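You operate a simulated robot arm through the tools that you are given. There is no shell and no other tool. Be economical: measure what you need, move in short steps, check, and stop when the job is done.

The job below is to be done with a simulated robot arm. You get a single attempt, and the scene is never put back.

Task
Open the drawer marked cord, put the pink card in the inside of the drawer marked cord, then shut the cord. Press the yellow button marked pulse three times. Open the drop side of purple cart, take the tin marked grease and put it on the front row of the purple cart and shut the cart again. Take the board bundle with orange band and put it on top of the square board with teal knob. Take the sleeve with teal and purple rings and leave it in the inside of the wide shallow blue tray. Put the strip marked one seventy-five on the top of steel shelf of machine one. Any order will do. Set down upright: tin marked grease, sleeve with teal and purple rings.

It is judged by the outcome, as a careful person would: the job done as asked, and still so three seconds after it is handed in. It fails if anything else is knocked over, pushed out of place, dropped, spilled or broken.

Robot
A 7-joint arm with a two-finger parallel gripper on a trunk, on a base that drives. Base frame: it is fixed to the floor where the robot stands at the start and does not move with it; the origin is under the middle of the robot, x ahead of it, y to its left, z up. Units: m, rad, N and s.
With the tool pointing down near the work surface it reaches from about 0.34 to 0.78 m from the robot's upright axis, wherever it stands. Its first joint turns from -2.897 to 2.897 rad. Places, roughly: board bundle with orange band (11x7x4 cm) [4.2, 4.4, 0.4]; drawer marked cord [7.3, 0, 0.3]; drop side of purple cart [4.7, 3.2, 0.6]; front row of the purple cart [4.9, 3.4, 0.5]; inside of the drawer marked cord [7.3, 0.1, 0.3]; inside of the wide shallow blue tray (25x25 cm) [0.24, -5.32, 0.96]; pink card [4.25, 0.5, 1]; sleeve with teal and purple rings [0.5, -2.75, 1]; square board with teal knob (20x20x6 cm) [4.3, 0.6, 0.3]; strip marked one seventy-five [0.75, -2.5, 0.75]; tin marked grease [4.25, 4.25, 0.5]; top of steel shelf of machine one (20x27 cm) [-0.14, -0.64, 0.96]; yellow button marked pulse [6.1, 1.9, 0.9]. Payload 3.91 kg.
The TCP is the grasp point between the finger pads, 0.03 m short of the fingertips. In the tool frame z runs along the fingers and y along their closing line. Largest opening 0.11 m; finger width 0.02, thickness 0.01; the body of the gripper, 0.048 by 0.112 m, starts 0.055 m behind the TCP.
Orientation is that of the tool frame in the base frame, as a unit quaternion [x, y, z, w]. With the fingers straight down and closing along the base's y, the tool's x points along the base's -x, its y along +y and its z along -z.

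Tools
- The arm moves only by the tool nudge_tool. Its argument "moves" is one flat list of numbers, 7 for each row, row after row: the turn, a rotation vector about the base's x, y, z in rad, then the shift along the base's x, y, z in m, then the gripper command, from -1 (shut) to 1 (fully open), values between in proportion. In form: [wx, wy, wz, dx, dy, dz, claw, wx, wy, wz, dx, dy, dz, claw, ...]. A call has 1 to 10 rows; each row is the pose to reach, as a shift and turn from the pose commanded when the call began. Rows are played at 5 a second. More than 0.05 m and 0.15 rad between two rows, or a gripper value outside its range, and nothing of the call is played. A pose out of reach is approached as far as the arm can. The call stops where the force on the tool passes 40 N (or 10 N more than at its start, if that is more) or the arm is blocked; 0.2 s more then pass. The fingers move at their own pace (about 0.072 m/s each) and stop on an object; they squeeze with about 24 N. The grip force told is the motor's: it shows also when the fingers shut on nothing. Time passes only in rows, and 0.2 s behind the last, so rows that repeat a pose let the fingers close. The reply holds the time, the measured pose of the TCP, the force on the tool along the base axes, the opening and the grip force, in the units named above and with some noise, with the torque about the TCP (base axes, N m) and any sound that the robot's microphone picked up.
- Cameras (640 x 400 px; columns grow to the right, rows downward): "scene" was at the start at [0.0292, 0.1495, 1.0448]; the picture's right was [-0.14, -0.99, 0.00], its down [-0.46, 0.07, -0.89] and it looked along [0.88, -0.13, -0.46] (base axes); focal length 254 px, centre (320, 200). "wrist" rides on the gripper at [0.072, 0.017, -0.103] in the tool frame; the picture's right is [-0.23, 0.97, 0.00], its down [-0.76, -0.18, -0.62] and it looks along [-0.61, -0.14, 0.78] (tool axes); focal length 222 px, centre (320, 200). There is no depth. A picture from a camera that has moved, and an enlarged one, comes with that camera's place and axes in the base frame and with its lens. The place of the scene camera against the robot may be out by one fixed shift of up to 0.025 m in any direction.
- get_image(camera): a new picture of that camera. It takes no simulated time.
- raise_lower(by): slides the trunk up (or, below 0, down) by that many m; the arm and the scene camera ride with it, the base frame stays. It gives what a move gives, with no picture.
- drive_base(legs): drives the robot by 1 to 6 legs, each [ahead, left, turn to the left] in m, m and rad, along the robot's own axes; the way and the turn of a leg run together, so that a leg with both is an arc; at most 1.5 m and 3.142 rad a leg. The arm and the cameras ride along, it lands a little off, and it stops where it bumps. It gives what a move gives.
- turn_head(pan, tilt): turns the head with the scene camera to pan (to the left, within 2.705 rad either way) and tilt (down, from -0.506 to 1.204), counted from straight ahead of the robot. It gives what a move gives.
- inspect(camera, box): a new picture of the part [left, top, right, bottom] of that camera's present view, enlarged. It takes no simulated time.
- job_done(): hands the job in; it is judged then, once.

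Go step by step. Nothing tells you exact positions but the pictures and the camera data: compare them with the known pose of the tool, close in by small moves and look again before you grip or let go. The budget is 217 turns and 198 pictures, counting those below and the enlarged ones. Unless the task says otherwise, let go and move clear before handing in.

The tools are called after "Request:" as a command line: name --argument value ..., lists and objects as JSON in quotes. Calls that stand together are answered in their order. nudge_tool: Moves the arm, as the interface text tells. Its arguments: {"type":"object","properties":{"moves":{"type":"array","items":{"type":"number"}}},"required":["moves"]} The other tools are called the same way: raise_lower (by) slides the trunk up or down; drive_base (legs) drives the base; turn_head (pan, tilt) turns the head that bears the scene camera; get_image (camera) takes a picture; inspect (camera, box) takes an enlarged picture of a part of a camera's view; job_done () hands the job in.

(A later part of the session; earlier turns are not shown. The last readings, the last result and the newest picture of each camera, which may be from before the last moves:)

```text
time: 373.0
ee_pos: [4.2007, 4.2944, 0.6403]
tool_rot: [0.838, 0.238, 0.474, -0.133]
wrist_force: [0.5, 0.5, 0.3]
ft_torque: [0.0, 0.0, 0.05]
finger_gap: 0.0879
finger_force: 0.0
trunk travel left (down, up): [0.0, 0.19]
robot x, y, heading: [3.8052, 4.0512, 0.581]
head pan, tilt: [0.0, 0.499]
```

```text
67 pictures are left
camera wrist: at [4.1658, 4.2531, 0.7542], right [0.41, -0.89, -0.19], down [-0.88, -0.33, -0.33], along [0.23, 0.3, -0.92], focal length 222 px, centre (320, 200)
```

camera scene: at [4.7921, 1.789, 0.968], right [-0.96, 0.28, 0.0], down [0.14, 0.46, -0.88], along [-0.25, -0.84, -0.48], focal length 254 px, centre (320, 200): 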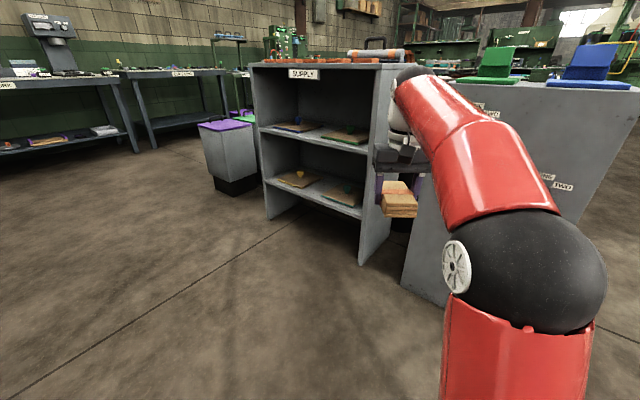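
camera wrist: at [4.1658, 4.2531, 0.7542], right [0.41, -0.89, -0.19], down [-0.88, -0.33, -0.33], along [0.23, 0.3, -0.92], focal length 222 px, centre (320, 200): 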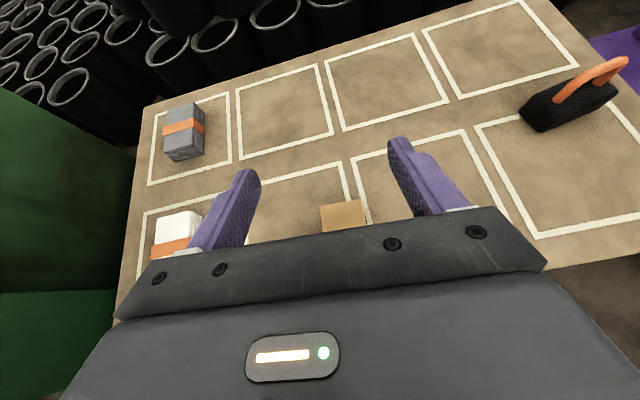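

Orientation is right (1.03 rad lean, same heading as the bundle). Descend around the bundle and close.

Request:
nudge_tool --moves '[0, 0, 0, -0.014, -0.009, -0.04, 0.6, 0, 0, 0, -0.014, -0.009, -0.085, 0.6, 0, 0, 0, -0.014, -0.009, -0.125, 0.6]'

Request:
get_image --camera "wrist"

Request:
turn_head --pan 0.1 --tilt 0.7

Request:
get_image --camera "scene"

```text
time: 374.0
ee_pos: [4.1567, 4.33, 0.5166]
tool_rot: [0.82, 0.295, 0.461, -0.167]
wrist_force: [0.5, -0.1, 0.4]
ft_torque: [0.0, -0.04, 0.01]
finger_gap: 0.088
finger_force: 0.1
trunk travel left (down, up): [0.0, 0.19]
robot x, y, heading: [3.8032, 4.0467, 0.577]
head pan, tilt: [0.0, 0.499]
stopped in row 3: the arm was blocked; the commanded pose is now the measured one
```

```text
66 pictures are left
camera wrist: at [4.1283, 4.2843, 0.6309], right [0.53, -0.83, -0.2], down [-0.83, -0.45, -0.33], along [0.18, 0.34, -0.92], focal length 222 px, centre (320, 200)
```

wrist: 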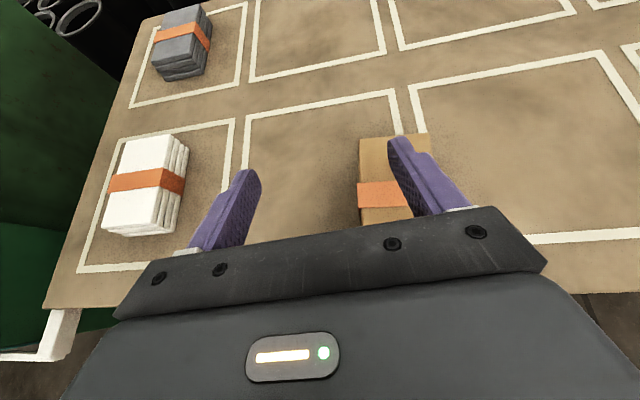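

```text
time: 374.7
ee_pos: [4.1557, 4.3298, 0.5157]
tool_rot: [0.821, 0.294, 0.461, -0.166]
wrist_force: [0.4, -0.9, 0.3]
ft_torque: [0.0, 0.01, -0.01]
finger_gap: 0.0879
finger_force: 0.0
trunk travel left (down, up): [0.0, 0.19]
robot x, y, heading: [3.8013, 4.0464, 0.581]
head pan, tilt: [0.099, 0.7]
```

```text
65 pictures are left
camera scene: at [3.734, 4.2056, 0.9504], right [0.63, -0.78, 0.0], down [-0.5, -0.4, -0.77], along [0.6, 0.48, -0.64], focal length 254 px, centre (320, 200)
```

scene: 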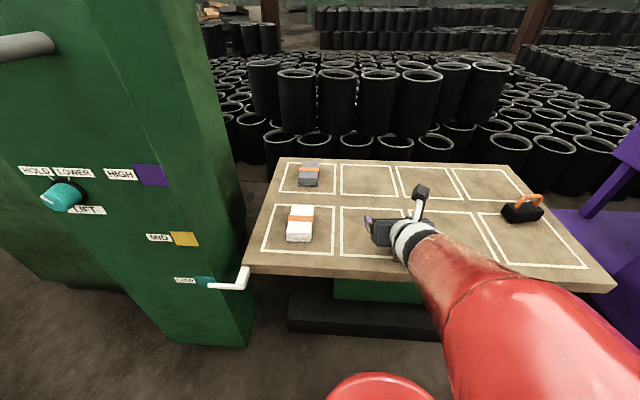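

The arm blocked because I'm too close for this lean. Raise, back the base 0.22 m, and realign.

Request:
nudge_tool --moves '[0, 0, 0, 0, 0, 0.04, 0.6, 0, 0, 0, 0, 0, 0.08, 0.6, 0, 0, 0, 0, 0, 0.1, 0.6]'

Request:
drive_base --legs '[[-0.22, 0, 0]]'

Request:
nudge_tool --moves '[0, 0, 0, 0.04, -0.005, 0, 0.6, 0, 0, 0, 0.08, 0, 0, 0.6, 0, 0, 0, 0.12, 0.02, 0, 0.6, 0, 0, 0, 0.15, 0.045, 0, 0.6, 0, 0, 0, 0.18, 0.065, 0, 0.6]'

Request:
get_image --camera "wrist"

```text
time: 375.5
ee_pos: [4.1567, 4.3282, 0.6179]
tool_rot: [0.821, 0.292, 0.462, -0.164]
wrist_force: [-1.0, 1.4, 0.9]
ft_torque: [-0.06, 0.0, -0.09]
finger_gap: 0.088
finger_force: 0.1
trunk travel left (down, up): [0.0, 0.19]
robot x, y, heading: [3.8079, 4.0475, 0.58]
head pan, tilt: [0.099, 0.7]
```

```text
time: 377.2
ee_pos: [3.9715, 4.2097, 0.6174]
tool_rot: [0.82, 0.295, 0.462, -0.167]
wrist_force: [-0.4, -0.2, -0.7]
ft_torque: [0.0, -0.02, 0.01]
finger_gap: 0.0879
finger_force: 0.0
trunk travel left (down, up): [0.0, 0.19]
robot x, y, heading: [3.6216, 3.9298, 0.585]
head pan, tilt: [0.099, 0.7]
```

```text
time: 378.4
ee_pos: [4.1519, 4.2745, 0.6169]
tool_rot: [0.82, 0.295, 0.462, -0.166]
wrist_force: [-0.3, -0.3, -0.1]
ft_torque: [-0.03, 0.0, 0.01]
finger_gap: 0.0879
finger_force: 0.0
trunk travel left (down, up): [0.0, 0.19]
robot x, y, heading: [3.62, 3.9245, 0.583]
head pan, tilt: [0.099, 0.7]
```

```text
64 pictures are left
camera wrist: at [4.1236, 4.2283, 0.7312], right [0.53, -0.83, -0.19], down [-0.83, -0.45, -0.33], along [0.18, 0.34, -0.92], focal length 222 px, centre (320, 200)
```

wrist: 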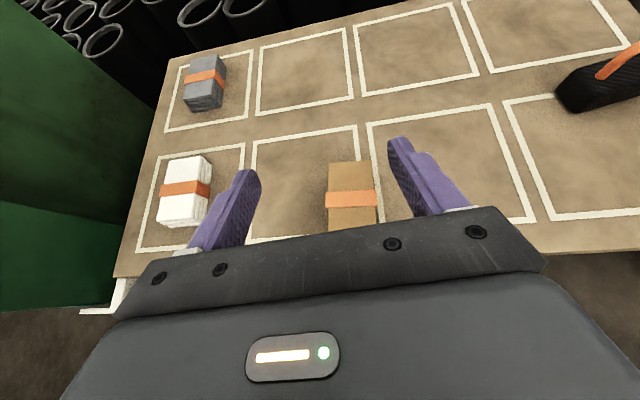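

Bundle centre confirmed (4.196,4.292). Yaw -0.14 and descend to grip.

Request:
nudge_tool --moves '[0, 0, -0.07, 0.018, 0.005, -0.03, 0.6, 0, 0, -0.14, 0.035, 0.0105, -0.07, 0.6, 0, 0, -0.14, 0.035, 0.0105, -0.11, 0.6, 0, 0, -0.14, 0.035, 0.0105, -0.135, 0.6, 0, 0, -0.14, 0.035, 0.0105, -0.155, 0.6, 0, 0, -0.14, 0.035, 0.0105, -0.163, 0.6]'

Request:
get_image --camera "wrist"

```text
time: 379.8
ee_pos: [4.1876, 4.2858, 0.4556]
tool_rot: [0.839, 0.236, 0.472, -0.134]
wrist_force: [0.1, -0.9, -0.8]
ft_torque: [-0.03, 0.0, -0.01]
finger_gap: 0.0879
finger_force: 0.0
trunk travel left (down, up): [0.0, 0.19]
robot x, y, heading: [3.6178, 3.9248, 0.586]
head pan, tilt: [0.099, 0.7]
```

```text
63 pictures are left
camera wrist: at [4.1534, 4.2438, 0.571], right [0.41, -0.89, -0.2], down [-0.88, -0.33, -0.33], along [0.23, 0.31, -0.92], focal length 222 px, centre (320, 200)
```

wrist: 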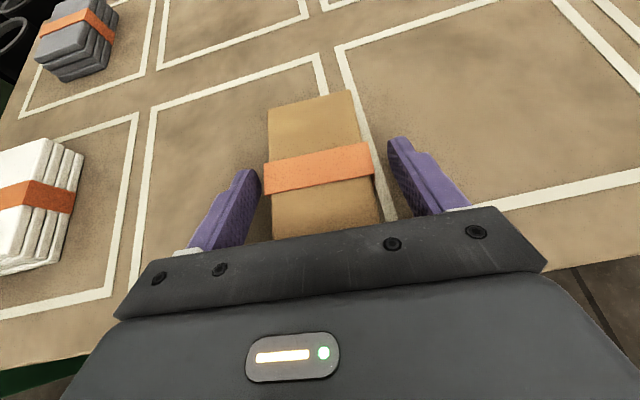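

Aligned. Lower 6 mm, close, and lift.

Request:
nudge_tool --moves '[0, 0, 0, 0, 0, -0.006, 0.6, 0, 0, 0, 0, 0, -0.006, -1, 0, 0, 0, 0, 0, -0.006, -1, 0, 0, 0, 0, 0, -0.006, -1, 0, 0, 0, 0, 0, 0.01, -1, 0, 0, 0, 0, 0, 0.04, -1, 0, 0, 0, 0, 0, 0.08, -1, 0, 0, 0, 0, 0, 0.12, -1]'

Request:
get_image --camera "wrist"

```text
time: 381.6
ee_pos: [4.1906, 4.2833, 0.5759]
tool_rot: [0.839, 0.237, 0.472, -0.134]
wrist_force: [0.0, -0.5, -2.5]
ft_torque: [0.01, 0.02, -0.01]
finger_gap: 0.0649
finger_force: 23.5
trunk travel left (down, up): [0.0, 0.19]
robot x, y, heading: [3.6205, 3.9261, 0.582]
head pan, tilt: [0.099, 0.7]
```

```text
62 pictures are left
camera wrist: at [4.157, 4.242, 0.69], right [0.41, -0.89, -0.2], down [-0.88, -0.33, -0.33], along [0.23, 0.31, -0.92], focal length 222 px, centre (320, 200)
```

wrist: 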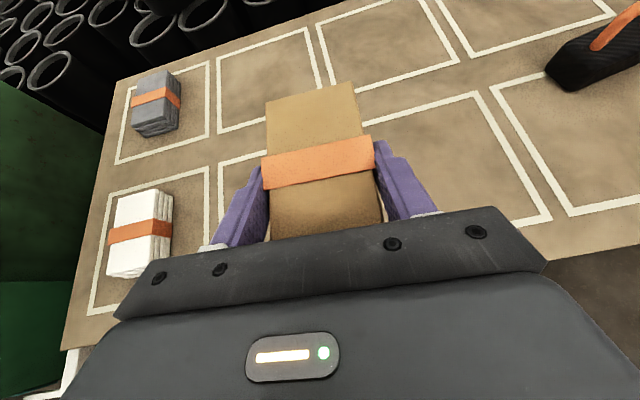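

Regripped with the lean. Drive back to the SUPPLY unit and face its front.

Request:
drive_base --legs '[[-0.35, 0, 0], [0, -1.3, 0], [0, -1.15, 0], [0, 0, -3.09]]'

Request:
turn_head --pan 0 --tilt 0.55

Request:
get_image --camera "scene"

```text
time: 403.0
ee_pos: [4.1386, 1.3408, 0.5744]
tool_rot: [-0.238, 0.838, -0.136, -0.472]
wrist_force: [-0.5, -0.9, -1.0]
ft_torque: [0.05, 0.0, 0.02]
finger_gap: 0.0646
finger_force: 24.3
trunk travel left (down, up): [0.0, 0.19]
robot x, y, heading: [4.7115, 1.7031, -2.556]
head pan, tilt: [0.099, 0.7]
```

```text
time: 403.7
ee_pos: [4.1384, 1.3408, 0.5753]
tool_rot: [-0.238, 0.838, -0.136, -0.472]
wrist_force: [0.9, 0.0, -0.8]
ft_torque: [-0.01, -0.02, -0.01]
finger_gap: 0.0648
finger_force: 23.9
trunk travel left (down, up): [0.0, 0.19]
robot x, y, heading: [4.7042, 1.6964, -2.555]
head pan, tilt: [0.0, 0.55]
```

```text
61 pictures are left
camera scene: at [4.7672, 1.5626, 0.9635], right [-0.55, 0.83, 0.0], down [0.44, 0.29, -0.85], along [-0.71, -0.47, -0.52], focal length 254 px, centre (320, 200)
```

scene: 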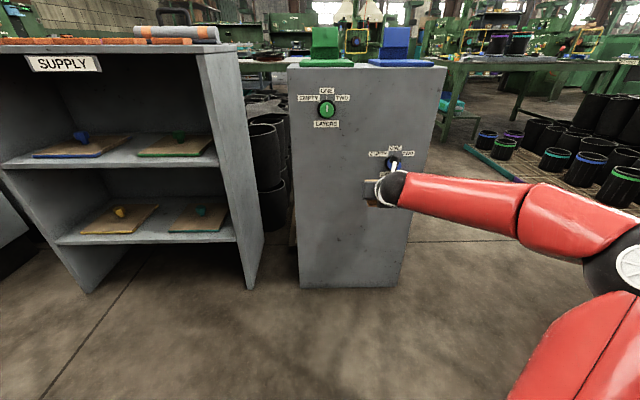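

The bundle is close to the grey pillar; back off slightly and slide left in front of the SUPPLY shelves.

Request:
drive_base --legs '[[-0.15, 0, 0], [0, 0.66, 0.04]]'

Request:
get_image --camera "scene"

Request:
get_image --camera "wrist"

```text
time: 408.2
ee_pos: [4.6541, 0.8578, 0.5746]
tool_rot: [-0.26, 0.832, -0.147, -0.468]
wrist_force: [-0.1, -0.5, -0.8]
ft_torque: [0.02, 0.0, 0.01]
finger_gap: 0.0648
finger_force: 23.8
trunk travel left (down, up): [0.0, 0.19]
robot x, y, heading: [5.2045, 1.2413, -2.504]
head pan, tilt: [0.0, 0.55]
```

```text
60 pictures are left
camera scene: at [5.2705, 1.1125, 0.9635], right [-0.6, 0.8, 0.0], down [0.42, 0.31, -0.85], along [-0.68, -0.51, -0.52], focal length 254 px, centre (320, 200)
```

scene: 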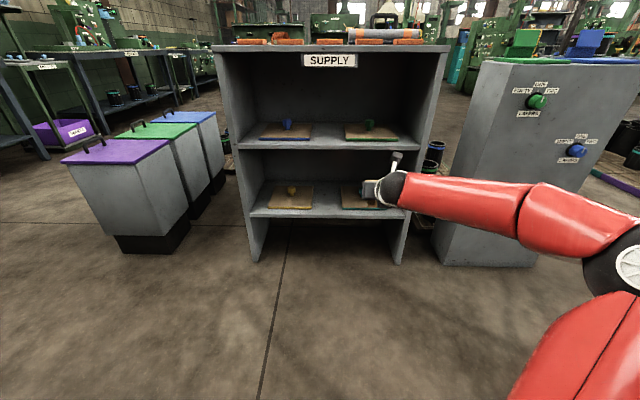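

```text
59 pictures are left
camera wrist: at [4.6863, 0.9003, 0.69], right [-0.46, 0.87, -0.2], down [0.86, 0.38, -0.33], along [-0.21, -0.32, -0.92], focal length 222 px, centre (320, 200)
```

wrist: 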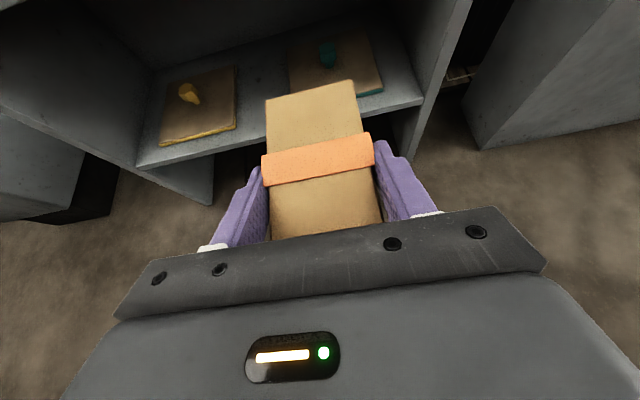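

The teal-knob board is right ahead on the lower shelf: knob ≈(4.28,0.62), board top z≈0.285. I'll lower the bundle outside the unit to z≈0.36, shift 3 cm left, then check before driving in.

Request:
nudge_tool --moves '[0, 0, 0, 0.005, -0.006, -0.04, -1, 0, 0, 0, 0.01, -0.012, -0.08, -1, 0, 0, 0, 0.014, -0.018, -0.12, -1, 0, 0, 0, 0.018, -0.024, -0.16, -1, 0, 0, 0, 0.018, -0.024, -0.195, -1, 0, 0, 0, 0.018, -0.024, -0.215, -1]'

Request:
drive_base --legs '[[0.12, 0, 0]]'

Request:
get_image --camera "wrist"

Request:
get_image --camera "scene"

```text
time: 409.6
ee_pos: [4.6724, 0.8298, 0.3588]
tool_rot: [-0.259, 0.832, -0.147, -0.468]
wrist_force: [0.1, 0.4, -1.4]
ft_torque: [0.0, 0.03, -0.01]
finger_gap: 0.0646
finger_force: 23.7
trunk travel left (down, up): [0.0, 0.19]
robot x, y, heading: [5.2021, 1.2447, -2.505]
head pan, tilt: [0.0, 0.55]
```

```text
time: 410.9
ee_pos: [4.5746, 0.7567, 0.3603]
tool_rot: [-0.26, 0.831, -0.147, -0.469]
wrist_force: [-0.1, 0.0, -0.8]
ft_torque: [-0.01, -0.04, 0.01]
finger_gap: 0.0648
finger_force: 24.3
trunk travel left (down, up): [0.0, 0.19]
robot x, y, heading: [5.1074, 1.1758, -2.504]
head pan, tilt: [0.0, 0.55]
```

```text
58 pictures are left
camera wrist: at [4.6069, 0.7997, 0.4745], right [-0.46, 0.87, -0.2], down [0.86, 0.38, -0.33], along [-0.21, -0.32, -0.92], focal length 222 px, centre (320, 200)
```

wrist: 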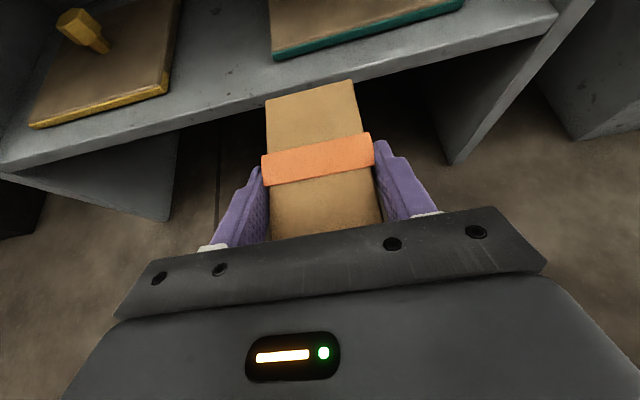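

```text
57 pictures are left
camera scene: at [5.1731, 1.0403, 0.9635], right [-0.6, 0.8, 0.0], down [0.42, 0.31, -0.85], along [-0.68, -0.51, -0.52], focal length 254 px, centre (320, 200)
```

scene: 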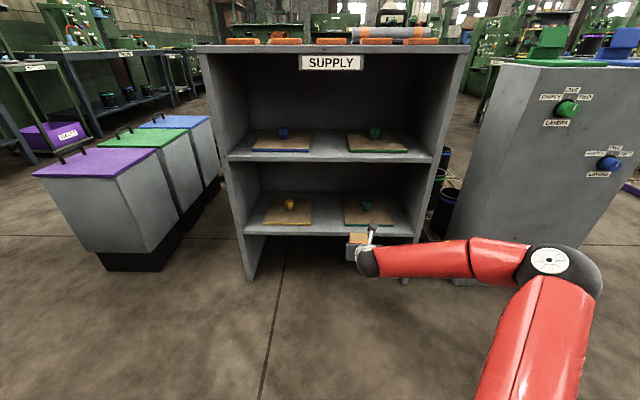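

The bundle is lined up with the left half of the teal board (board top z≈0.30). Drive straight in 0.28 m.

Request:
drive_base --legs '[[0.28, 0, 0]]'

Request:
get_image --camera "wrist"

Request:
inspect --camera "scene" --box '[220, 130, 480, 300]'

```text
time: 412.8
ee_pos: [4.3493, 0.596, 0.36]
tool_rot: [-0.257, 0.832, -0.146, -0.469]
wrist_force: [-0.1, 0.5, -1.5]
ft_torque: [0.03, -0.04, 0.01]
finger_gap: 0.0649
finger_force: 24.2
trunk travel left (down, up): [0.0, 0.19]
robot x, y, heading: [4.8833, 1.0056, -2.506]
head pan, tilt: [0.0, 0.55]
```

```text
56 pictures are left
camera wrist: at [4.3815, 0.6381, 0.4745], right [-0.45, 0.87, -0.2], down [0.87, 0.38, -0.33], along [-0.21, -0.32, -0.92], focal length 222 px, centre (320, 200)
```

wrist: 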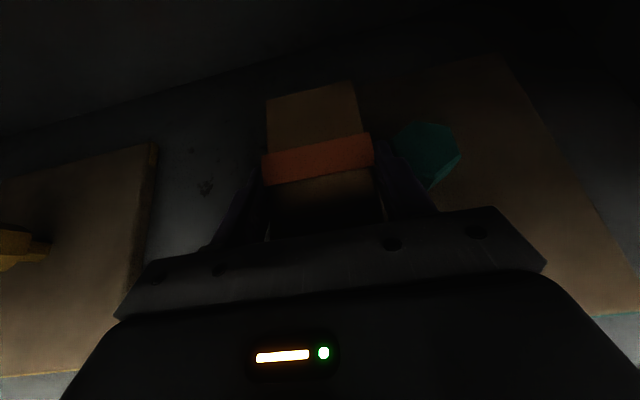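

```text
2.35 times, centred on (350, 215) of scene
camera zoom: at [4.9491, 0.8753, 0.9635], right [-0.59, 0.81, 0.0], down [0.42, 0.31, -0.85], along [-0.69, -0.5, -0.52], focal length 597 px, centre (249, 165)
```

zoom: 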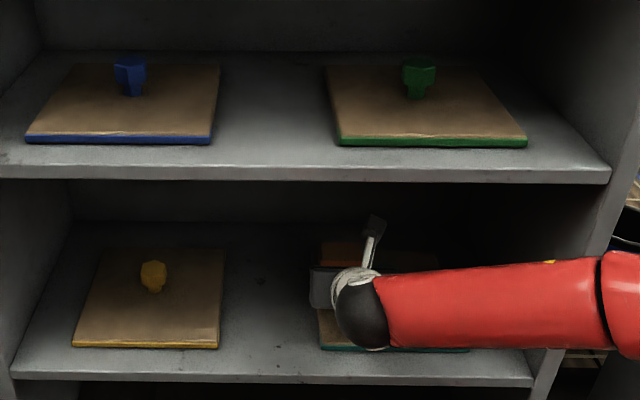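

The knob is close to the right finger, so I'll shift 3 cm toward me and 6 mm left (still on the board), then lower.

Request:
nudge_tool --moves '[0, 0, 0, 0.028, 0.013, 0, -1, 0, 0, 0, 0.028, 0.013, -0.012, -1, 0, 0, 0, 0.028, 0.013, -0.022, -1, 0, 0, 0, 0.028, 0.013, -0.028, -1]'

Request:
get_image --camera "wrist"

Request:
inspect --camera "scene" --box '[300, 190, 460, 300]'

```text
time: 413.9
ee_pos: [4.3768, 0.6063, 0.3393]
tool_rot: [-0.258, 0.828, -0.148, -0.476]
wrist_force: [1.4, 2.8, 16.8]
ft_torque: [0.37, -0.53, 0.05]
finger_gap: 0.0646
finger_force: 24.1
trunk travel left (down, up): [0.0, 0.19]
robot x, y, heading: [4.8858, 1.009, -2.508]
head pan, tilt: [0.0, 0.55]
stopped in row 4: the force on the tool passed its limit at 42 N (the readings are from after the stop); the commanded pose is now the measured one
```

```text
54 pictures are left
camera wrist: at [4.4104, 0.6497, 0.4536], right [-0.46, 0.87, -0.2], down [0.86, 0.38, -0.34], along [-0.22, -0.33, -0.92], focal length 222 px, centre (320, 200)
```

wrist: 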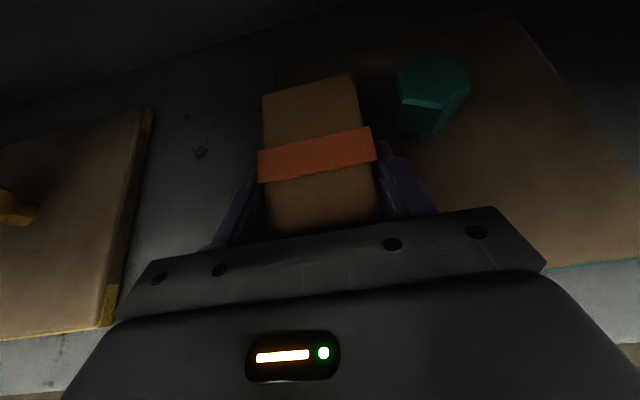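

```text
3.64 times, centred on (380, 245) of scene
camera zoom: at [4.9499, 0.876, 0.9635], right [-0.59, 0.81, 0.0], down [0.42, 0.31, -0.85], along [-0.69, -0.5, -0.52], focal length 923 px, centre (102, 36)
```

zoom: 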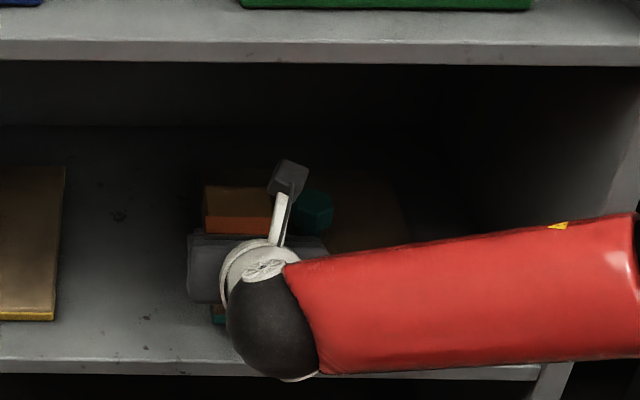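

Contact with the board. Open moderately and withdraw backward.

Request:
nudge_tool --moves '[0, 0, 0, 0, 0, 0.001, -0.2, 0, 0, 0, 0, 0, 0.001, 0.45, 0, 0, 0, 0, 0, 0.001, 0.45, 0, 0, 0, 0.015, 0.011, 0.008, 0.45, 0, 0, 0, 0.035, 0.026, 0.016, 0.45, 0, 0, 0, 0.065, 0.048, 0.024, 0.45]'

Request:
drive_base --legs '[[-0.3, 0, 0]]'

Request:
inspect --camera "scene" --box '[240, 40, 440, 250]'

```text
time: 415.3
ee_pos: [4.4408, 0.6567, 0.3604]
tool_rot: [-0.258, 0.829, -0.148, -0.474]
wrist_force: [0.0, -0.9, 0.2]
ft_torque: [0.01, 0.01, -0.02]
finger_gap: 0.0798
finger_force: 0.0
trunk travel left (down, up): [0.0, 0.19]
robot x, y, heading: [4.8828, 1.0078, -2.51]
head pan, tilt: [0.0, 0.55]
```

```text
time: 417.3
ee_pos: [4.6818, 0.8306, 0.3592]
tool_rot: [-0.259, 0.83, -0.147, -0.472]
wrist_force: [0.3, 0.3, 0.9]
ft_torque: [0.03, -0.02, -0.03]
finger_gap: 0.08
finger_force: 0.0
trunk travel left (down, up): [0.0, 0.19]
robot x, y, heading: [5.125, 1.1863, -2.509]
head pan, tilt: [0.0, 0.55]
```

```text
1.90 times, centred on (340, 145) of scene
camera zoom: at [5.1906, 1.0524, 0.9635], right [-0.59, 0.81, 0.0], down [0.42, 0.31, -0.85], along [-0.69, -0.5, -0.52], focal length 483 px, centre (282, 305)
```

zoom: 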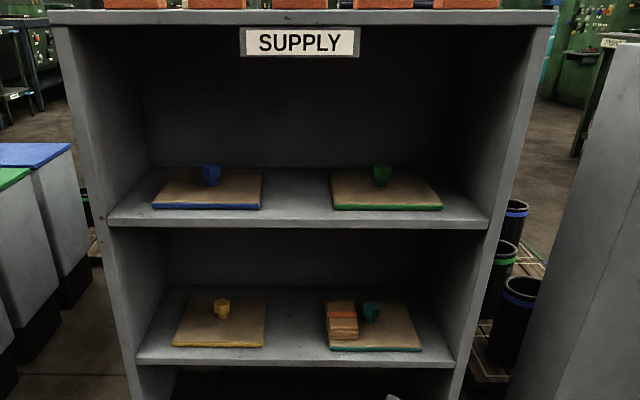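

The bundle lies flat on the teal-knob board. Next the pink card on the unit's top: raise the tool and the trunk and look.

Request:
nudge_tool --moves '[0, 0, 0, 0.02, 0.015, 0.04, 0.4, 0, 0, 0, 0.03, 0.025, 0.08, 0.4, 0, 0, 0, 0.03, 0.025, 0.125, 0.4, 0, 0, 0, 0.03, 0.025, 0.17, 0.4, 0, 0, 0, 0.03, 0.025, 0.215, 0.4, 0, 0, 0, 0.03, 0.025, 0.26, 0.4, 0, 0, 0, 0.03, 0.025, 0.305, 0.4, 0, 0, 0, 0.03, 0.025, 0.35, 0.4]'

Request:
raise_lower --by 0.19

Request:
turn_head --pan 0 --tilt 0.35

Request:
get_image --camera "scene"

Request:
inspect --camera "scene" --box '[180, 100, 480, 230]'

```text
time: 419.1
ee_pos: [4.7101, 0.8548, 0.7066]
tool_rot: [-0.258, 0.829, -0.146, -0.473]
wrist_force: [0.3, 0.3, -0.2]
ft_torque: [0.02, -0.04, -0.02]
finger_gap: 0.077
finger_force: 0.0
trunk travel left (down, up): [0.0, 0.19]
robot x, y, heading: [5.126, 1.1843, -2.512]
head pan, tilt: [0.0, 0.55]
```

```text
time: 421.2
ee_pos: [4.7108, 0.8553, 0.8964]
tool_rot: [-0.258, 0.83, -0.147, -0.473]
wrist_force: [0.1, 0.5, -0.9]
ft_torque: [0.01, 0.02, 0.02]
finger_gap: 0.0772
finger_force: 0.0
trunk travel left (down, up): [-0.19, 0.0]
robot x, y, heading: [5.1247, 1.1819, -2.507]
head pan, tilt: [0.0, 0.55]
```

```text
time: 421.9
ee_pos: [4.7093, 0.8546, 0.8975]
tool_rot: [-0.26, 0.829, -0.148, -0.473]
wrist_force: [0.0, 0.4, 0.4]
ft_torque: [0.01, -0.03, 0.01]
finger_gap: 0.077
finger_force: 0.0
trunk travel left (down, up): [-0.19, 0.0]
robot x, y, heading: [5.1235, 1.1851, -2.509]
head pan, tilt: [0.0, 0.351]
```

```text
51 pictures are left
camera scene: at [5.188, 1.0504, 1.1717], right [-0.59, 0.81, 0.0], down [0.28, 0.2, -0.94], along [-0.76, -0.56, -0.34], focal length 254 px, centre (320, 200)
```

scene: 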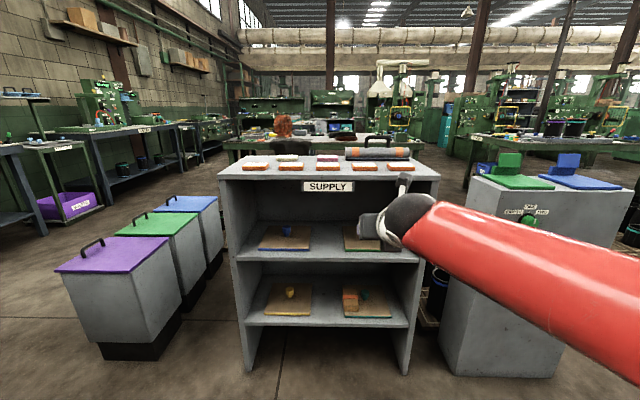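

```text
2.13 times, centred on (330, 165) of scene
camera zoom: at [5.188, 1.0504, 1.1717], right [-0.59, 0.81, 0.0], down [0.28, 0.2, -0.94], along [-0.76, -0.56, -0.34], focal length 541 px, centre (299, 275)
```

zoom: 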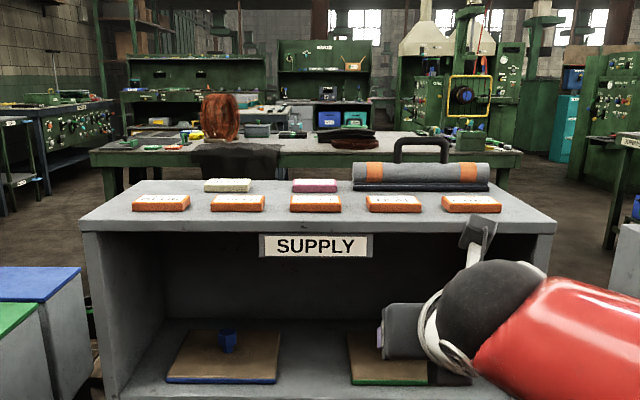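

The pink card is in the back row on the unit's top (z≈0.94), at about (4.29,0.43). I'll raise the tool to 1.08, reduce the lean to ~0.75, and drive in.

Request:
nudge_tool --moves '[0.04, -0.056, 0, 0, 0, 0.045, 0.9, 0.08, -0.112, 0, 0, 0, 0.09, 0.9, 0.12, -0.168, 0, 0, 0, 0.135, 0.9, 0.165, -0.226, 0, 0, 0, 0.18, 0.96]'

Request:
drive_base --legs '[[0, 0.1, 0], [0.47, 0, 0]]'

Request:
get_image --camera "wrist"

```text
time: 423.1
ee_pos: [4.6829, 0.9014, 1.07]
tool_rot: [-0.23, 0.892, -0.101, -0.376]
wrist_force: [-0.2, 0.9, -0.1]
ft_torque: [-0.04, -0.08, 0.1]
finger_gap: 0.108
finger_force: 0.1
out of reach, approached as far as the arm can: row 4
trunk travel left (down, up): [-0.19, 0.0]
robot x, y, heading: [5.1282, 1.1883, -2.512]
head pan, tilt: [0.0, 0.351]
stopped in row 4: the arm was blocked; the commanded pose is now the measured one
```

```text
time: 426.6
ee_pos: [4.3708, 0.5522, 1.0703]
tool_rot: [-0.229, 0.892, -0.099, -0.377]
wrist_force: [0.1, -0.2, -0.1]
ft_torque: [0.02, -0.02, 0.03]
finger_gap: 0.1076
finger_force: 0.0
trunk travel left (down, up): [-0.19, 0.0]
robot x, y, heading: [4.8104, 0.8351, -2.515]
head pan, tilt: [0.0, 0.351]
```

```text
49 pictures are left
camera wrist: at [4.3832, 0.5789, 1.1941], right [-0.33, 0.93, -0.17], down [0.94, 0.32, -0.11], along [-0.05, -0.2, -0.98], focal length 222 px, centre (320, 200)
```

wrist: 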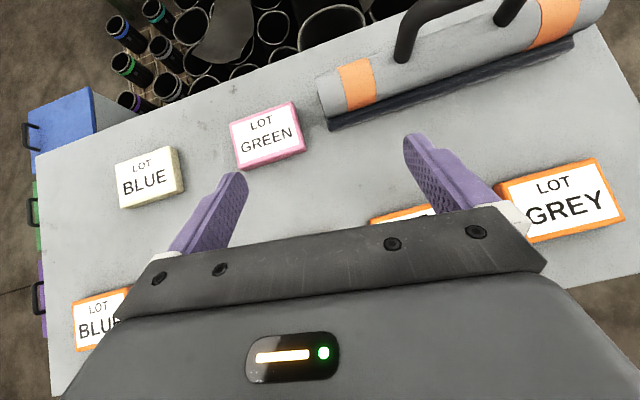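

The pink-edged card "LOT GREEN" has its centre at (4.318,0.442), slightly yawed. Move above it and check before descending.

Request:
nudge_tool --moves '[0, 0, 0.025, -0.014, -0.035, 0, 0.96, 0, 0, 0.05, -0.029, -0.07, -0.01, 0.96, 0, 0, 0.05, -0.043, -0.104, -0.02, 0.96, 0, 0, 0.05, -0.043, -0.104, -0.06, 0.96]'

Request:
get_image --camera "wrist"

```text
time: 427.6
ee_pos: [4.3278, 0.4472, 1.0098]
tool_rot: [-0.252, 0.886, -0.109, -0.374]
wrist_force: [0.3, 0.4, -0.2]
ft_torque: [0.01, 0.01, -0.04]
finger_gap: 0.1076
finger_force: 0.0
trunk travel left (down, up): [-0.19, 0.0]
robot x, y, heading: [4.8124, 0.8348, -2.512]
head pan, tilt: [0.0, 0.351]
```

```text
48 pictures are left
camera wrist: at [4.3397, 0.475, 1.1347], right [-0.38, 0.91, -0.17], down [0.93, 0.36, -0.11], along [-0.04, -0.2, -0.98], focal length 222 px, centre (320, 200)
```

wrist: 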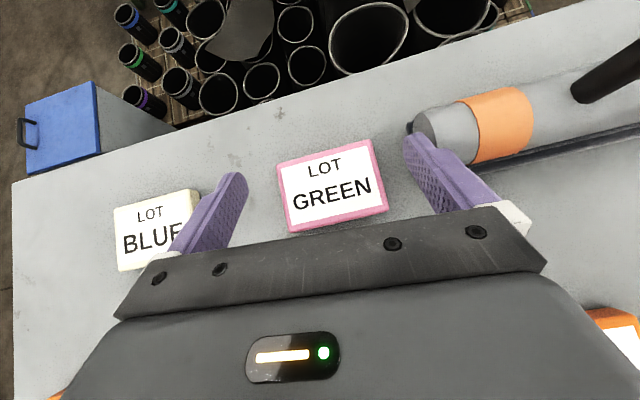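

Clear of the roll by about a centimetre. Narrow slightly and descend to the surface.

Request:
nudge_tool --moves '[0, 0, 0.03, 0, 0, -0.015, 0.8, 0, 0, 0.03, 0, 0, -0.028, 0.8, 0, 0, 0.03, 0, 0, -0.036, 0.8, 0, 0, 0.03, 0, 0, -0.042, 0.8]'

Request:
get_image --camera "wrist"

```text
time: 428.6
ee_pos: [4.328, 0.4489, 0.9706]
tool_rot: [-0.264, 0.882, -0.114, -0.372]
wrist_force: [0.1, 0.0, -0.1]
ft_torque: [0.0, 0.01, -0.01]
finger_gap: 0.0991
finger_force: 0.1
trunk travel left (down, up): [-0.19, 0.0]
robot x, y, heading: [4.8128, 0.8387, -2.514]
head pan, tilt: [0.0, 0.351]
```

```text
47 pictures are left
camera wrist: at [4.3389, 0.4754, 1.0925], right [-0.4, 0.9, -0.17], down [0.91, 0.39, -0.11], along [-0.04, -0.2, -0.98], focal length 222 px, centre (320, 200)
```

wrist: 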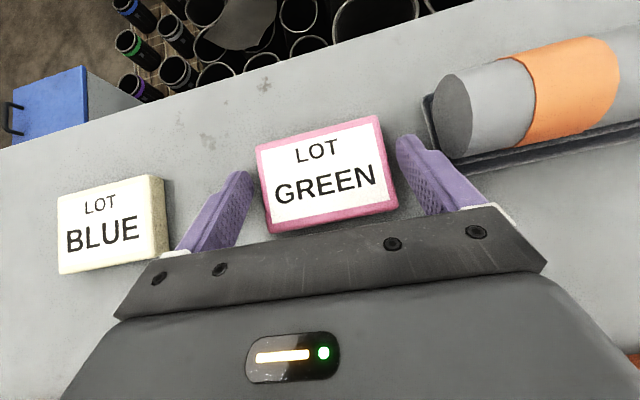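

Request:
nudge_tool --moves '[0, 0, 0, 0, 0, -0.004, 0.8, 0, 0, 0, 0, 0, -0.008, 0.8, 0, 0, 0, 0, 0, -0.007, -1, 0, 0, 0, 0, 0, -0.007, -1, 0, 0, 0, 0, 0, -0.007, -1]'

Request:
nudge_tool --moves '[0, 0, 0, 0, 0, 0.006, -1, 0, 0, 0, 0, 0, 0.014, -1, 0, 0, 0, 0, 0, 0.03, -1, 0, 0, 0, 0, 0, 0.06, -1]'

Request:
get_image --camera "wrist"

```text
time: 429.3
ee_pos: [4.3258, 0.4501, 0.9677]
tool_rot: [-0.263, 0.879, -0.114, -0.382]
wrist_force: [-2.5, 2.0, 13.2]
ft_torque: [0.41, 0.42, -0.05]
finger_gap: 0.0848
finger_force: 24.5
trunk travel left (down, up): [-0.19, 0.0]
robot x, y, heading: [4.8102, 0.8345, -2.512]
head pan, tilt: [0.0, 0.351]
stopped in row 3: the force on the tool passed its limit at 43 N (the readings are from after the stop); the commanded pose is now the measured one
```

```text
time: 430.3
ee_pos: [4.3259, 0.4483, 1.0263]
tool_rot: [-0.264, 0.88, -0.114, -0.379]
wrist_force: [-1.4, 0.3, -1.1]
ft_torque: [0.0, -0.04, 0.0]
finger_gap: 0.0842
finger_force: 24.0
trunk travel left (down, up): [-0.19, 0.0]
robot x, y, heading: [4.8116, 0.8362, -2.513]
head pan, tilt: [0.0, 0.351]
```

```text
46 pictures are left
camera wrist: at [4.3378, 0.4761, 1.1488], right [-0.41, 0.9, -0.17], down [0.91, 0.39, -0.13], along [-0.05, -0.2, -0.98], focal length 222 px, centre (320, 200)
```

wrist: 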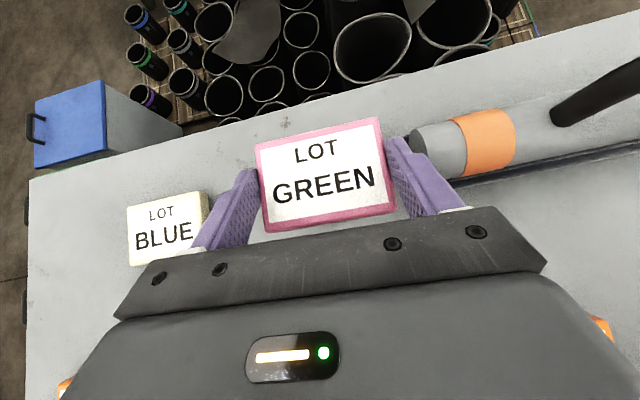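

Card in hand. Now back away and look toward the cord drawer at (7.3,0) and the button at (6.1,1.9).

Request:
nudge_tool --moves '[0, 0, 0, 0.02, 0.015, 0.03, -1, 0, 0, 0, 0.05, 0.035, 0.05, -1]'

Request:
drive_base --legs '[[-0.5, 0, 0], [0, 0, 2.05]]'

Request:
turn_head --pan 0 --tilt 0.35

Request:
get_image --camera "scene"

Request:
turn_head --pan 0.9 --tilt 0.35

Request:
get_image --camera "scene"

```text
time: 430.9
ee_pos: [4.3755, 0.4855, 1.0747]
tool_rot: [-0.264, 0.879, -0.114, -0.38]
wrist_force: [-0.9, -0.8, -0.4]
ft_torque: [-0.02, 0.0, 0.01]
finger_gap: 0.0839
finger_force: 23.8
trunk travel left (down, up): [-0.19, 0.0]
robot x, y, heading: [4.8112, 0.8388, -2.516]
head pan, tilt: [0.0, 0.351]
```

```text
time: 438.8
ee_pos: [5.734, 0.9114, 1.0739]
tool_rot: [0.89, -0.227, 0.384, 0.098]
wrist_force: [-0.8, 0.7, -0.5]
ft_torque: [-0.01, 0.02, -0.03]
finger_gap: 0.084
finger_force: 23.2
trunk travel left (down, up): [-0.19, 0.0]
robot x, y, heading: [5.2178, 1.1373, -0.457]
head pan, tilt: [0.0, 0.351]
```

```text
time: 439.4
ee_pos: [5.7339, 0.9108, 1.074]
tool_rot: [0.89, -0.229, 0.383, 0.098]
wrist_force: [-0.5, -1.2, 0.2]
ft_torque: [0.03, 0.03, 0.0]
finger_gap: 0.0843
finger_force: 24.0
trunk travel left (down, up): [-0.19, 0.0]
robot x, y, heading: [5.2184, 1.1299, -0.46]
head pan, tilt: [0.0, 0.351]
```

```text
45 pictures are left
camera scene: at [5.3153, 1.2655, 1.1718], right [-0.44, -0.9, 0.0], down [-0.31, 0.15, -0.94], along [0.84, -0.42, -0.34], focal length 254 px, centre (320, 200)
```

scene: 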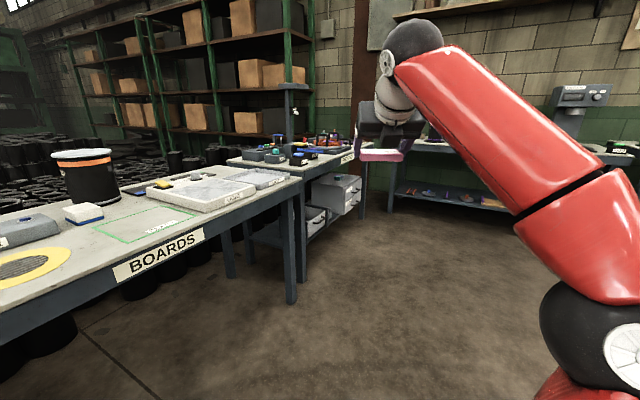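

```text
time: 440.6
ee_pos: [5.7328, 0.9103, 1.0733]
tool_rot: [0.889, -0.228, 0.384, 0.098]
wrist_force: [0.3, 0.0, -0.8]
ft_torque: [0.0, -0.01, -0.01]
finger_gap: 0.0844
finger_force: 24.2
trunk travel left (down, up): [-0.19, 0.0]
robot x, y, heading: [5.2187, 1.1308, -0.458]
head pan, tilt: [0.901, 0.351]
```

```text
44 pictures are left
camera scene: at [5.3159, 1.3464, 1.1718], right [0.43, -0.9, 0.0], down [-0.31, -0.15, -0.94], along [0.85, 0.4, -0.34], focal length 254 px, centre (320, 200)
```

scene: 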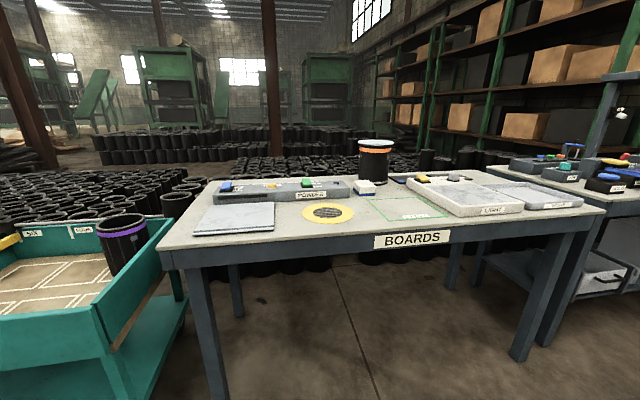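

The BOARDS bench is beside me: the yellow pulse button is on the panel at its back left, and the drawer unit is under the next bench. I hold the card, so I'll set it temporarily on the free green-outlined spot of the bench.

Request:
drive_base --legs '[[0, 0, 1.12], [0, -0.34, 0], [0.3, 0, 0]]'

Request:
get_image --camera "wrist"

Request:
turn_head --pan 0 --tilt 0.5

Request:
get_image --camera "scene"

```text
time: 447.3
ee_pos: [6.0905, 1.4128, 1.0743]
tool_rot: [0.875, 0.277, 0.378, -0.12]
wrist_force: [-0.3, -0.1, -0.1]
ft_torque: [0.02, -0.02, 0.03]
finger_gap: 0.0843
finger_force: 24.3
trunk travel left (down, up): [-0.19, 0.0]
robot x, y, heading: [5.6605, 1.0441, 0.656]
head pan, tilt: [0.901, 0.351]
```

```text
43 pictures are left
camera wrist: at [6.078, 1.3832, 1.1968], right [0.43, -0.89, -0.17], down [-0.9, -0.42, -0.13], along [0.04, 0.2, -0.98], focal length 222 px, centre (320, 200)
```

wrist: 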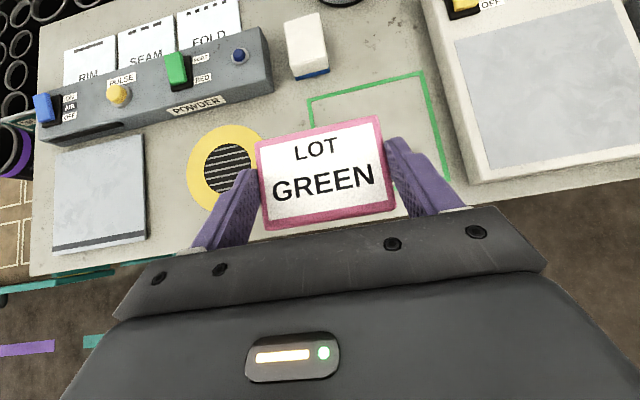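

```text
time: 448.5
ee_pos: [6.0886, 1.4122, 1.0738]
tool_rot: [0.875, 0.277, 0.378, -0.12]
wrist_force: [0.4, 0.3, -0.7]
ft_torque: [0.0, 0.03, -0.01]
finger_gap: 0.0839
finger_force: 24.5
trunk travel left (down, up): [-0.19, 0.0]
robot x, y, heading: [5.663, 1.0499, 0.658]
head pan, tilt: [0.0, 0.499]
```

```text
42 pictures are left
camera scene: at [5.5923, 1.1972, 1.1581], right [0.61, -0.79, 0.0], down [-0.38, -0.29, -0.88], along [0.69, 0.54, -0.48], focal length 254 px, centre (320, 200)
```

scene: 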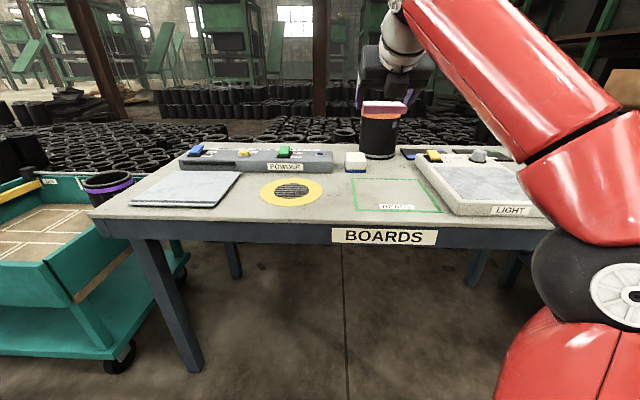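

Clear view from the wrist: PULSE is the yellow knob on the POWDER panel. Move the card over the green-outlined spot and lower.

Request:
nudge_tool --moves '[0, 0, 0, 0.04, 0.008, -0.02, -1, 0, 0, 0, 0.08, 0.016, -0.04, -1, 0, 0, 0, 0.116, 0.023, -0.07, -1, 0, 0, 0, 0.116, 0.023, -0.11, -1, 0, 0, 0, 0.116, 0.023, -0.15, -1, 0, 0, 0, 0.116, 0.023, -0.175, -1, 0, 0, 0, 0.116, 0.023, -0.19, -1]'

Request:
get_image --camera "wrist"

Request:
inspect --camera "scene" --box '[320, 110, 460, 230]'

```text
time: 450.1
ee_pos: [6.2062, 1.4326, 0.8846]
tool_rot: [0.875, 0.277, 0.377, -0.12]
wrist_force: [0.7, 0.0, -0.7]
ft_torque: [-0.02, 0.01, 0.03]
finger_gap: 0.0843
finger_force: 24.0
trunk travel left (down, up): [-0.19, 0.0]
robot x, y, heading: [5.6612, 1.0491, 0.657]
head pan, tilt: [0.0, 0.499]
```

```text
41 pictures are left
camera wrist: at [6.195, 1.4041, 1.0077], right [0.43, -0.89, -0.17], down [-0.9, -0.42, -0.13], along [0.04, 0.2, -0.98], focal length 222 px, centre (320, 200)
```

wrist: 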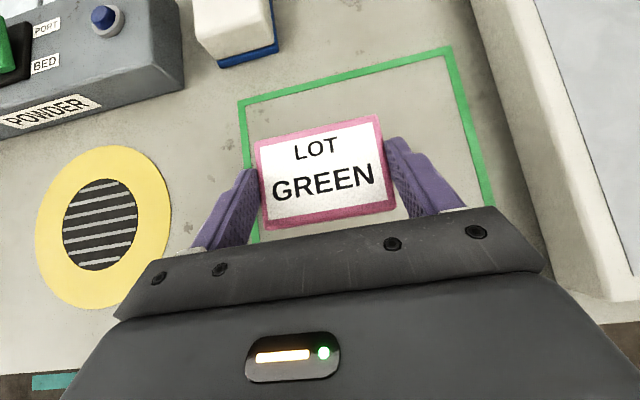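

```text
3.33 times, centred on (390, 170) of scene
camera zoom: at [5.5923, 1.1971, 1.1581], right [0.61, -0.79, 0.0], down [-0.38, -0.29, -0.88], along [0.69, 0.54, -0.48], focal length 846 px, centre (87, 300)
```

zoom: 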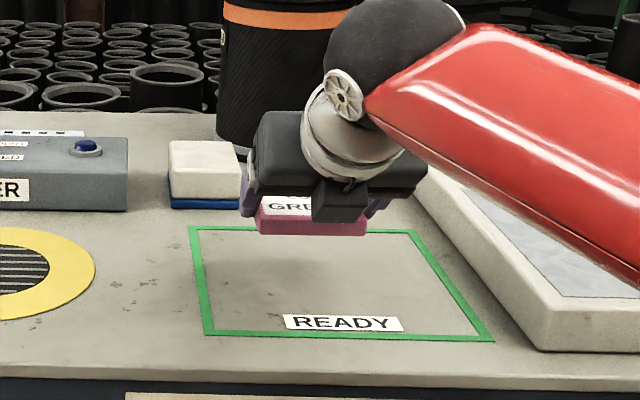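

Request:
nudge_tool --moves '[0, 0, 0, 0, 0, -0.02, -1, 0, 0, 0, 0, 0, -0.035, -1, 0, 0, 0, 0, 0, -0.045, -1, 0, 0, 0, 0, 0, -0.055, -1, 0, 0, 0, 0, 0, -0.063, -1, 0, 0, 0, 0, 0, -0.07, -1]'

```text
time: 451.4
ee_pos: [6.2056, 1.4342, 0.8274]
tool_rot: [0.871, 0.276, 0.387, -0.123]
wrist_force: [2.4, 1.0, 15.7]
ft_torque: [-0.16, 0.04, 0.01]
finger_gap: 0.0839
finger_force: 24.1
trunk travel left (down, up): [-0.19, 0.0]
robot x, y, heading: [5.661, 1.0448, 0.659]
head pan, tilt: [0.0, 0.499]
stopped in row 6: the force on the tool passed its limit at 46 N (the readings are from after the stop); the commanded pose is now the measured one
```

The card rests on the READY spot. Release, rise, and go left toward the pulse button.

Request:
nudge_tool --moves '[0, 0, 0, 0, 0, 0.002, 0, 0, 0, 0, 0, 0, 0.002, 0.85, 0, 0, 0, 0, 0, 0.003, 0.85, 0, 0, 0, -0.01, -0.008, 0.03, 0.85, 0, 0, 0, -0.02, -0.016, 0.07, 0.85, 0, 0, 0, -0.03, -0.024, 0.11, 0.3, 0, 0, 0, -0.04, -0.032, 0.15, -1, 0, 0, 0, -0.05, -0.04, 0.19, -1]'

Request:
drive_base --legs '[[0, 0.44, 0], [0.12, 0, 0]]'

Request:
get_image --camera "wrist"

Request:
get_image --camera "scene"

```text
time: 453.2
ee_pos: [6.1547, 1.3924, 1.0134]
tool_rot: [0.873, 0.276, 0.385, -0.121]
wrist_force: [0.3, -0.2, -0.4]
ft_torque: [0.01, 0.02, 0.0]
finger_gap: 0.0002
finger_force: 9.5
trunk travel left (down, up): [-0.19, 0.0]
robot x, y, heading: [5.6644, 1.0484, 0.659]
head pan, tilt: [0.0, 0.499]
```

```text
time: 456.7
ee_pos: [5.9725, 1.8228, 1.0137]
tool_rot: [0.871, 0.279, 0.384, -0.124]
wrist_force: [-0.5, 0.3, 0.8]
ft_torque: [-0.03, -0.02, 0.04]
finger_gap: 0.0001
finger_force: 24.4
trunk travel left (down, up): [-0.19, 0.0]
robot x, y, heading: [5.4811, 1.473, 0.668]
head pan, tilt: [0.0, 0.499]
```

```text
39 pictures are left
camera wrist: at [5.9589, 1.7921, 1.1356], right [0.44, -0.88, -0.17], down [-0.9, -0.42, -0.14], along [0.06, 0.21, -0.98], focal length 222 px, centre (320, 200)
```

wrist: 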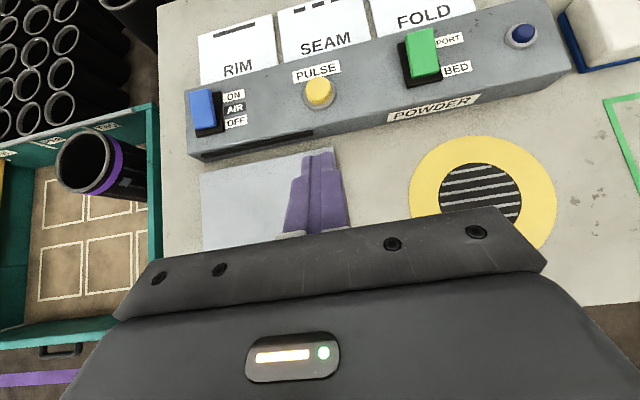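

```text
38 pictures are left
camera scene: at [5.4103, 1.6221, 1.1581], right [0.62, -0.79, 0.0], down [-0.38, -0.3, -0.88], along [0.69, 0.54, -0.48], focal length 254 px, centre (320, 200)
```

scene: 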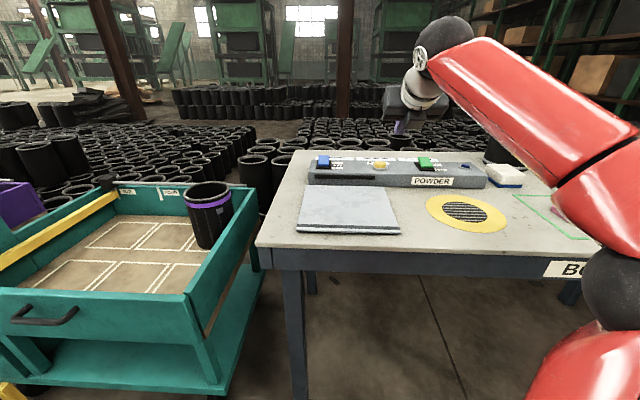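

Triangulated: the PULSE button's top is at (6.111,1.918,0.859). Position the closed fingertips above it.

Request:
nudge_tool --moves '[0, 0, 0, 0.04, 0.028, -0.01, -1, 0, 0, 0, 0.08, 0.056, -0.03, -1, 0, 0, 0, 0.126, 0.086, -0.05, -1, 0, 0, 0, 0.126, 0.086, -0.085, -1, 0, 0, 0, 0.126, 0.086, -0.105, -1]'

Request:
get_image --camera "wrist"

Request:
inspect --camera "scene" --box '[320, 120, 460, 220]'

```text
refused: row 2 steps farther than a row can; nothing moved
```

```text
37 pictures are left
camera wrist: at [5.9589, 1.7921, 1.1356], right [0.44, -0.88, -0.17], down [-0.9, -0.42, -0.14], along [0.06, 0.21, -0.98], focal length 222 px, centre (320, 200)
```

wrist: 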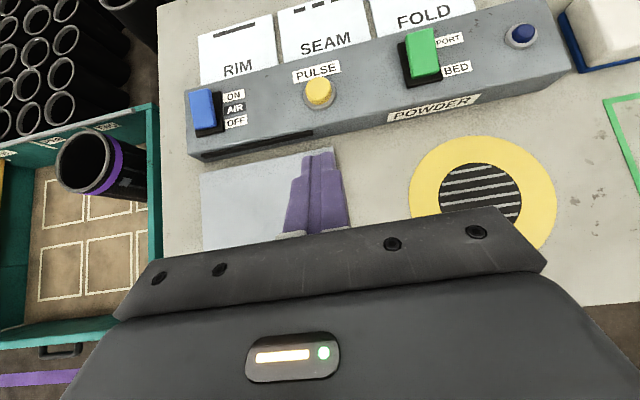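

```text
4.00 times, centred on (390, 170) of scene
camera zoom: at [5.4103, 1.6221, 1.1581], right [0.62, -0.79, 0.0], down [-0.38, -0.3, -0.88], along [0.69, 0.54, -0.48], focal length 1015 px, centre (40, 320)
```

zoom: 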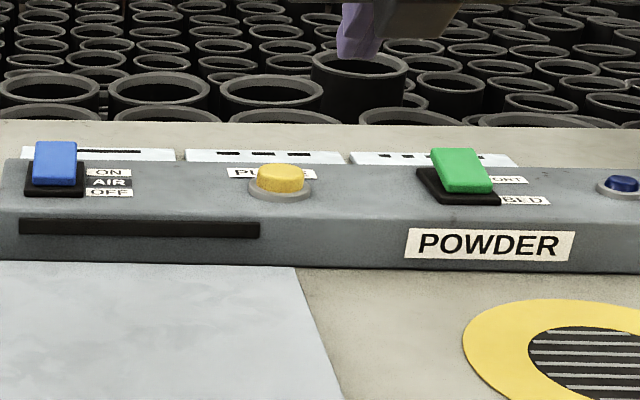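

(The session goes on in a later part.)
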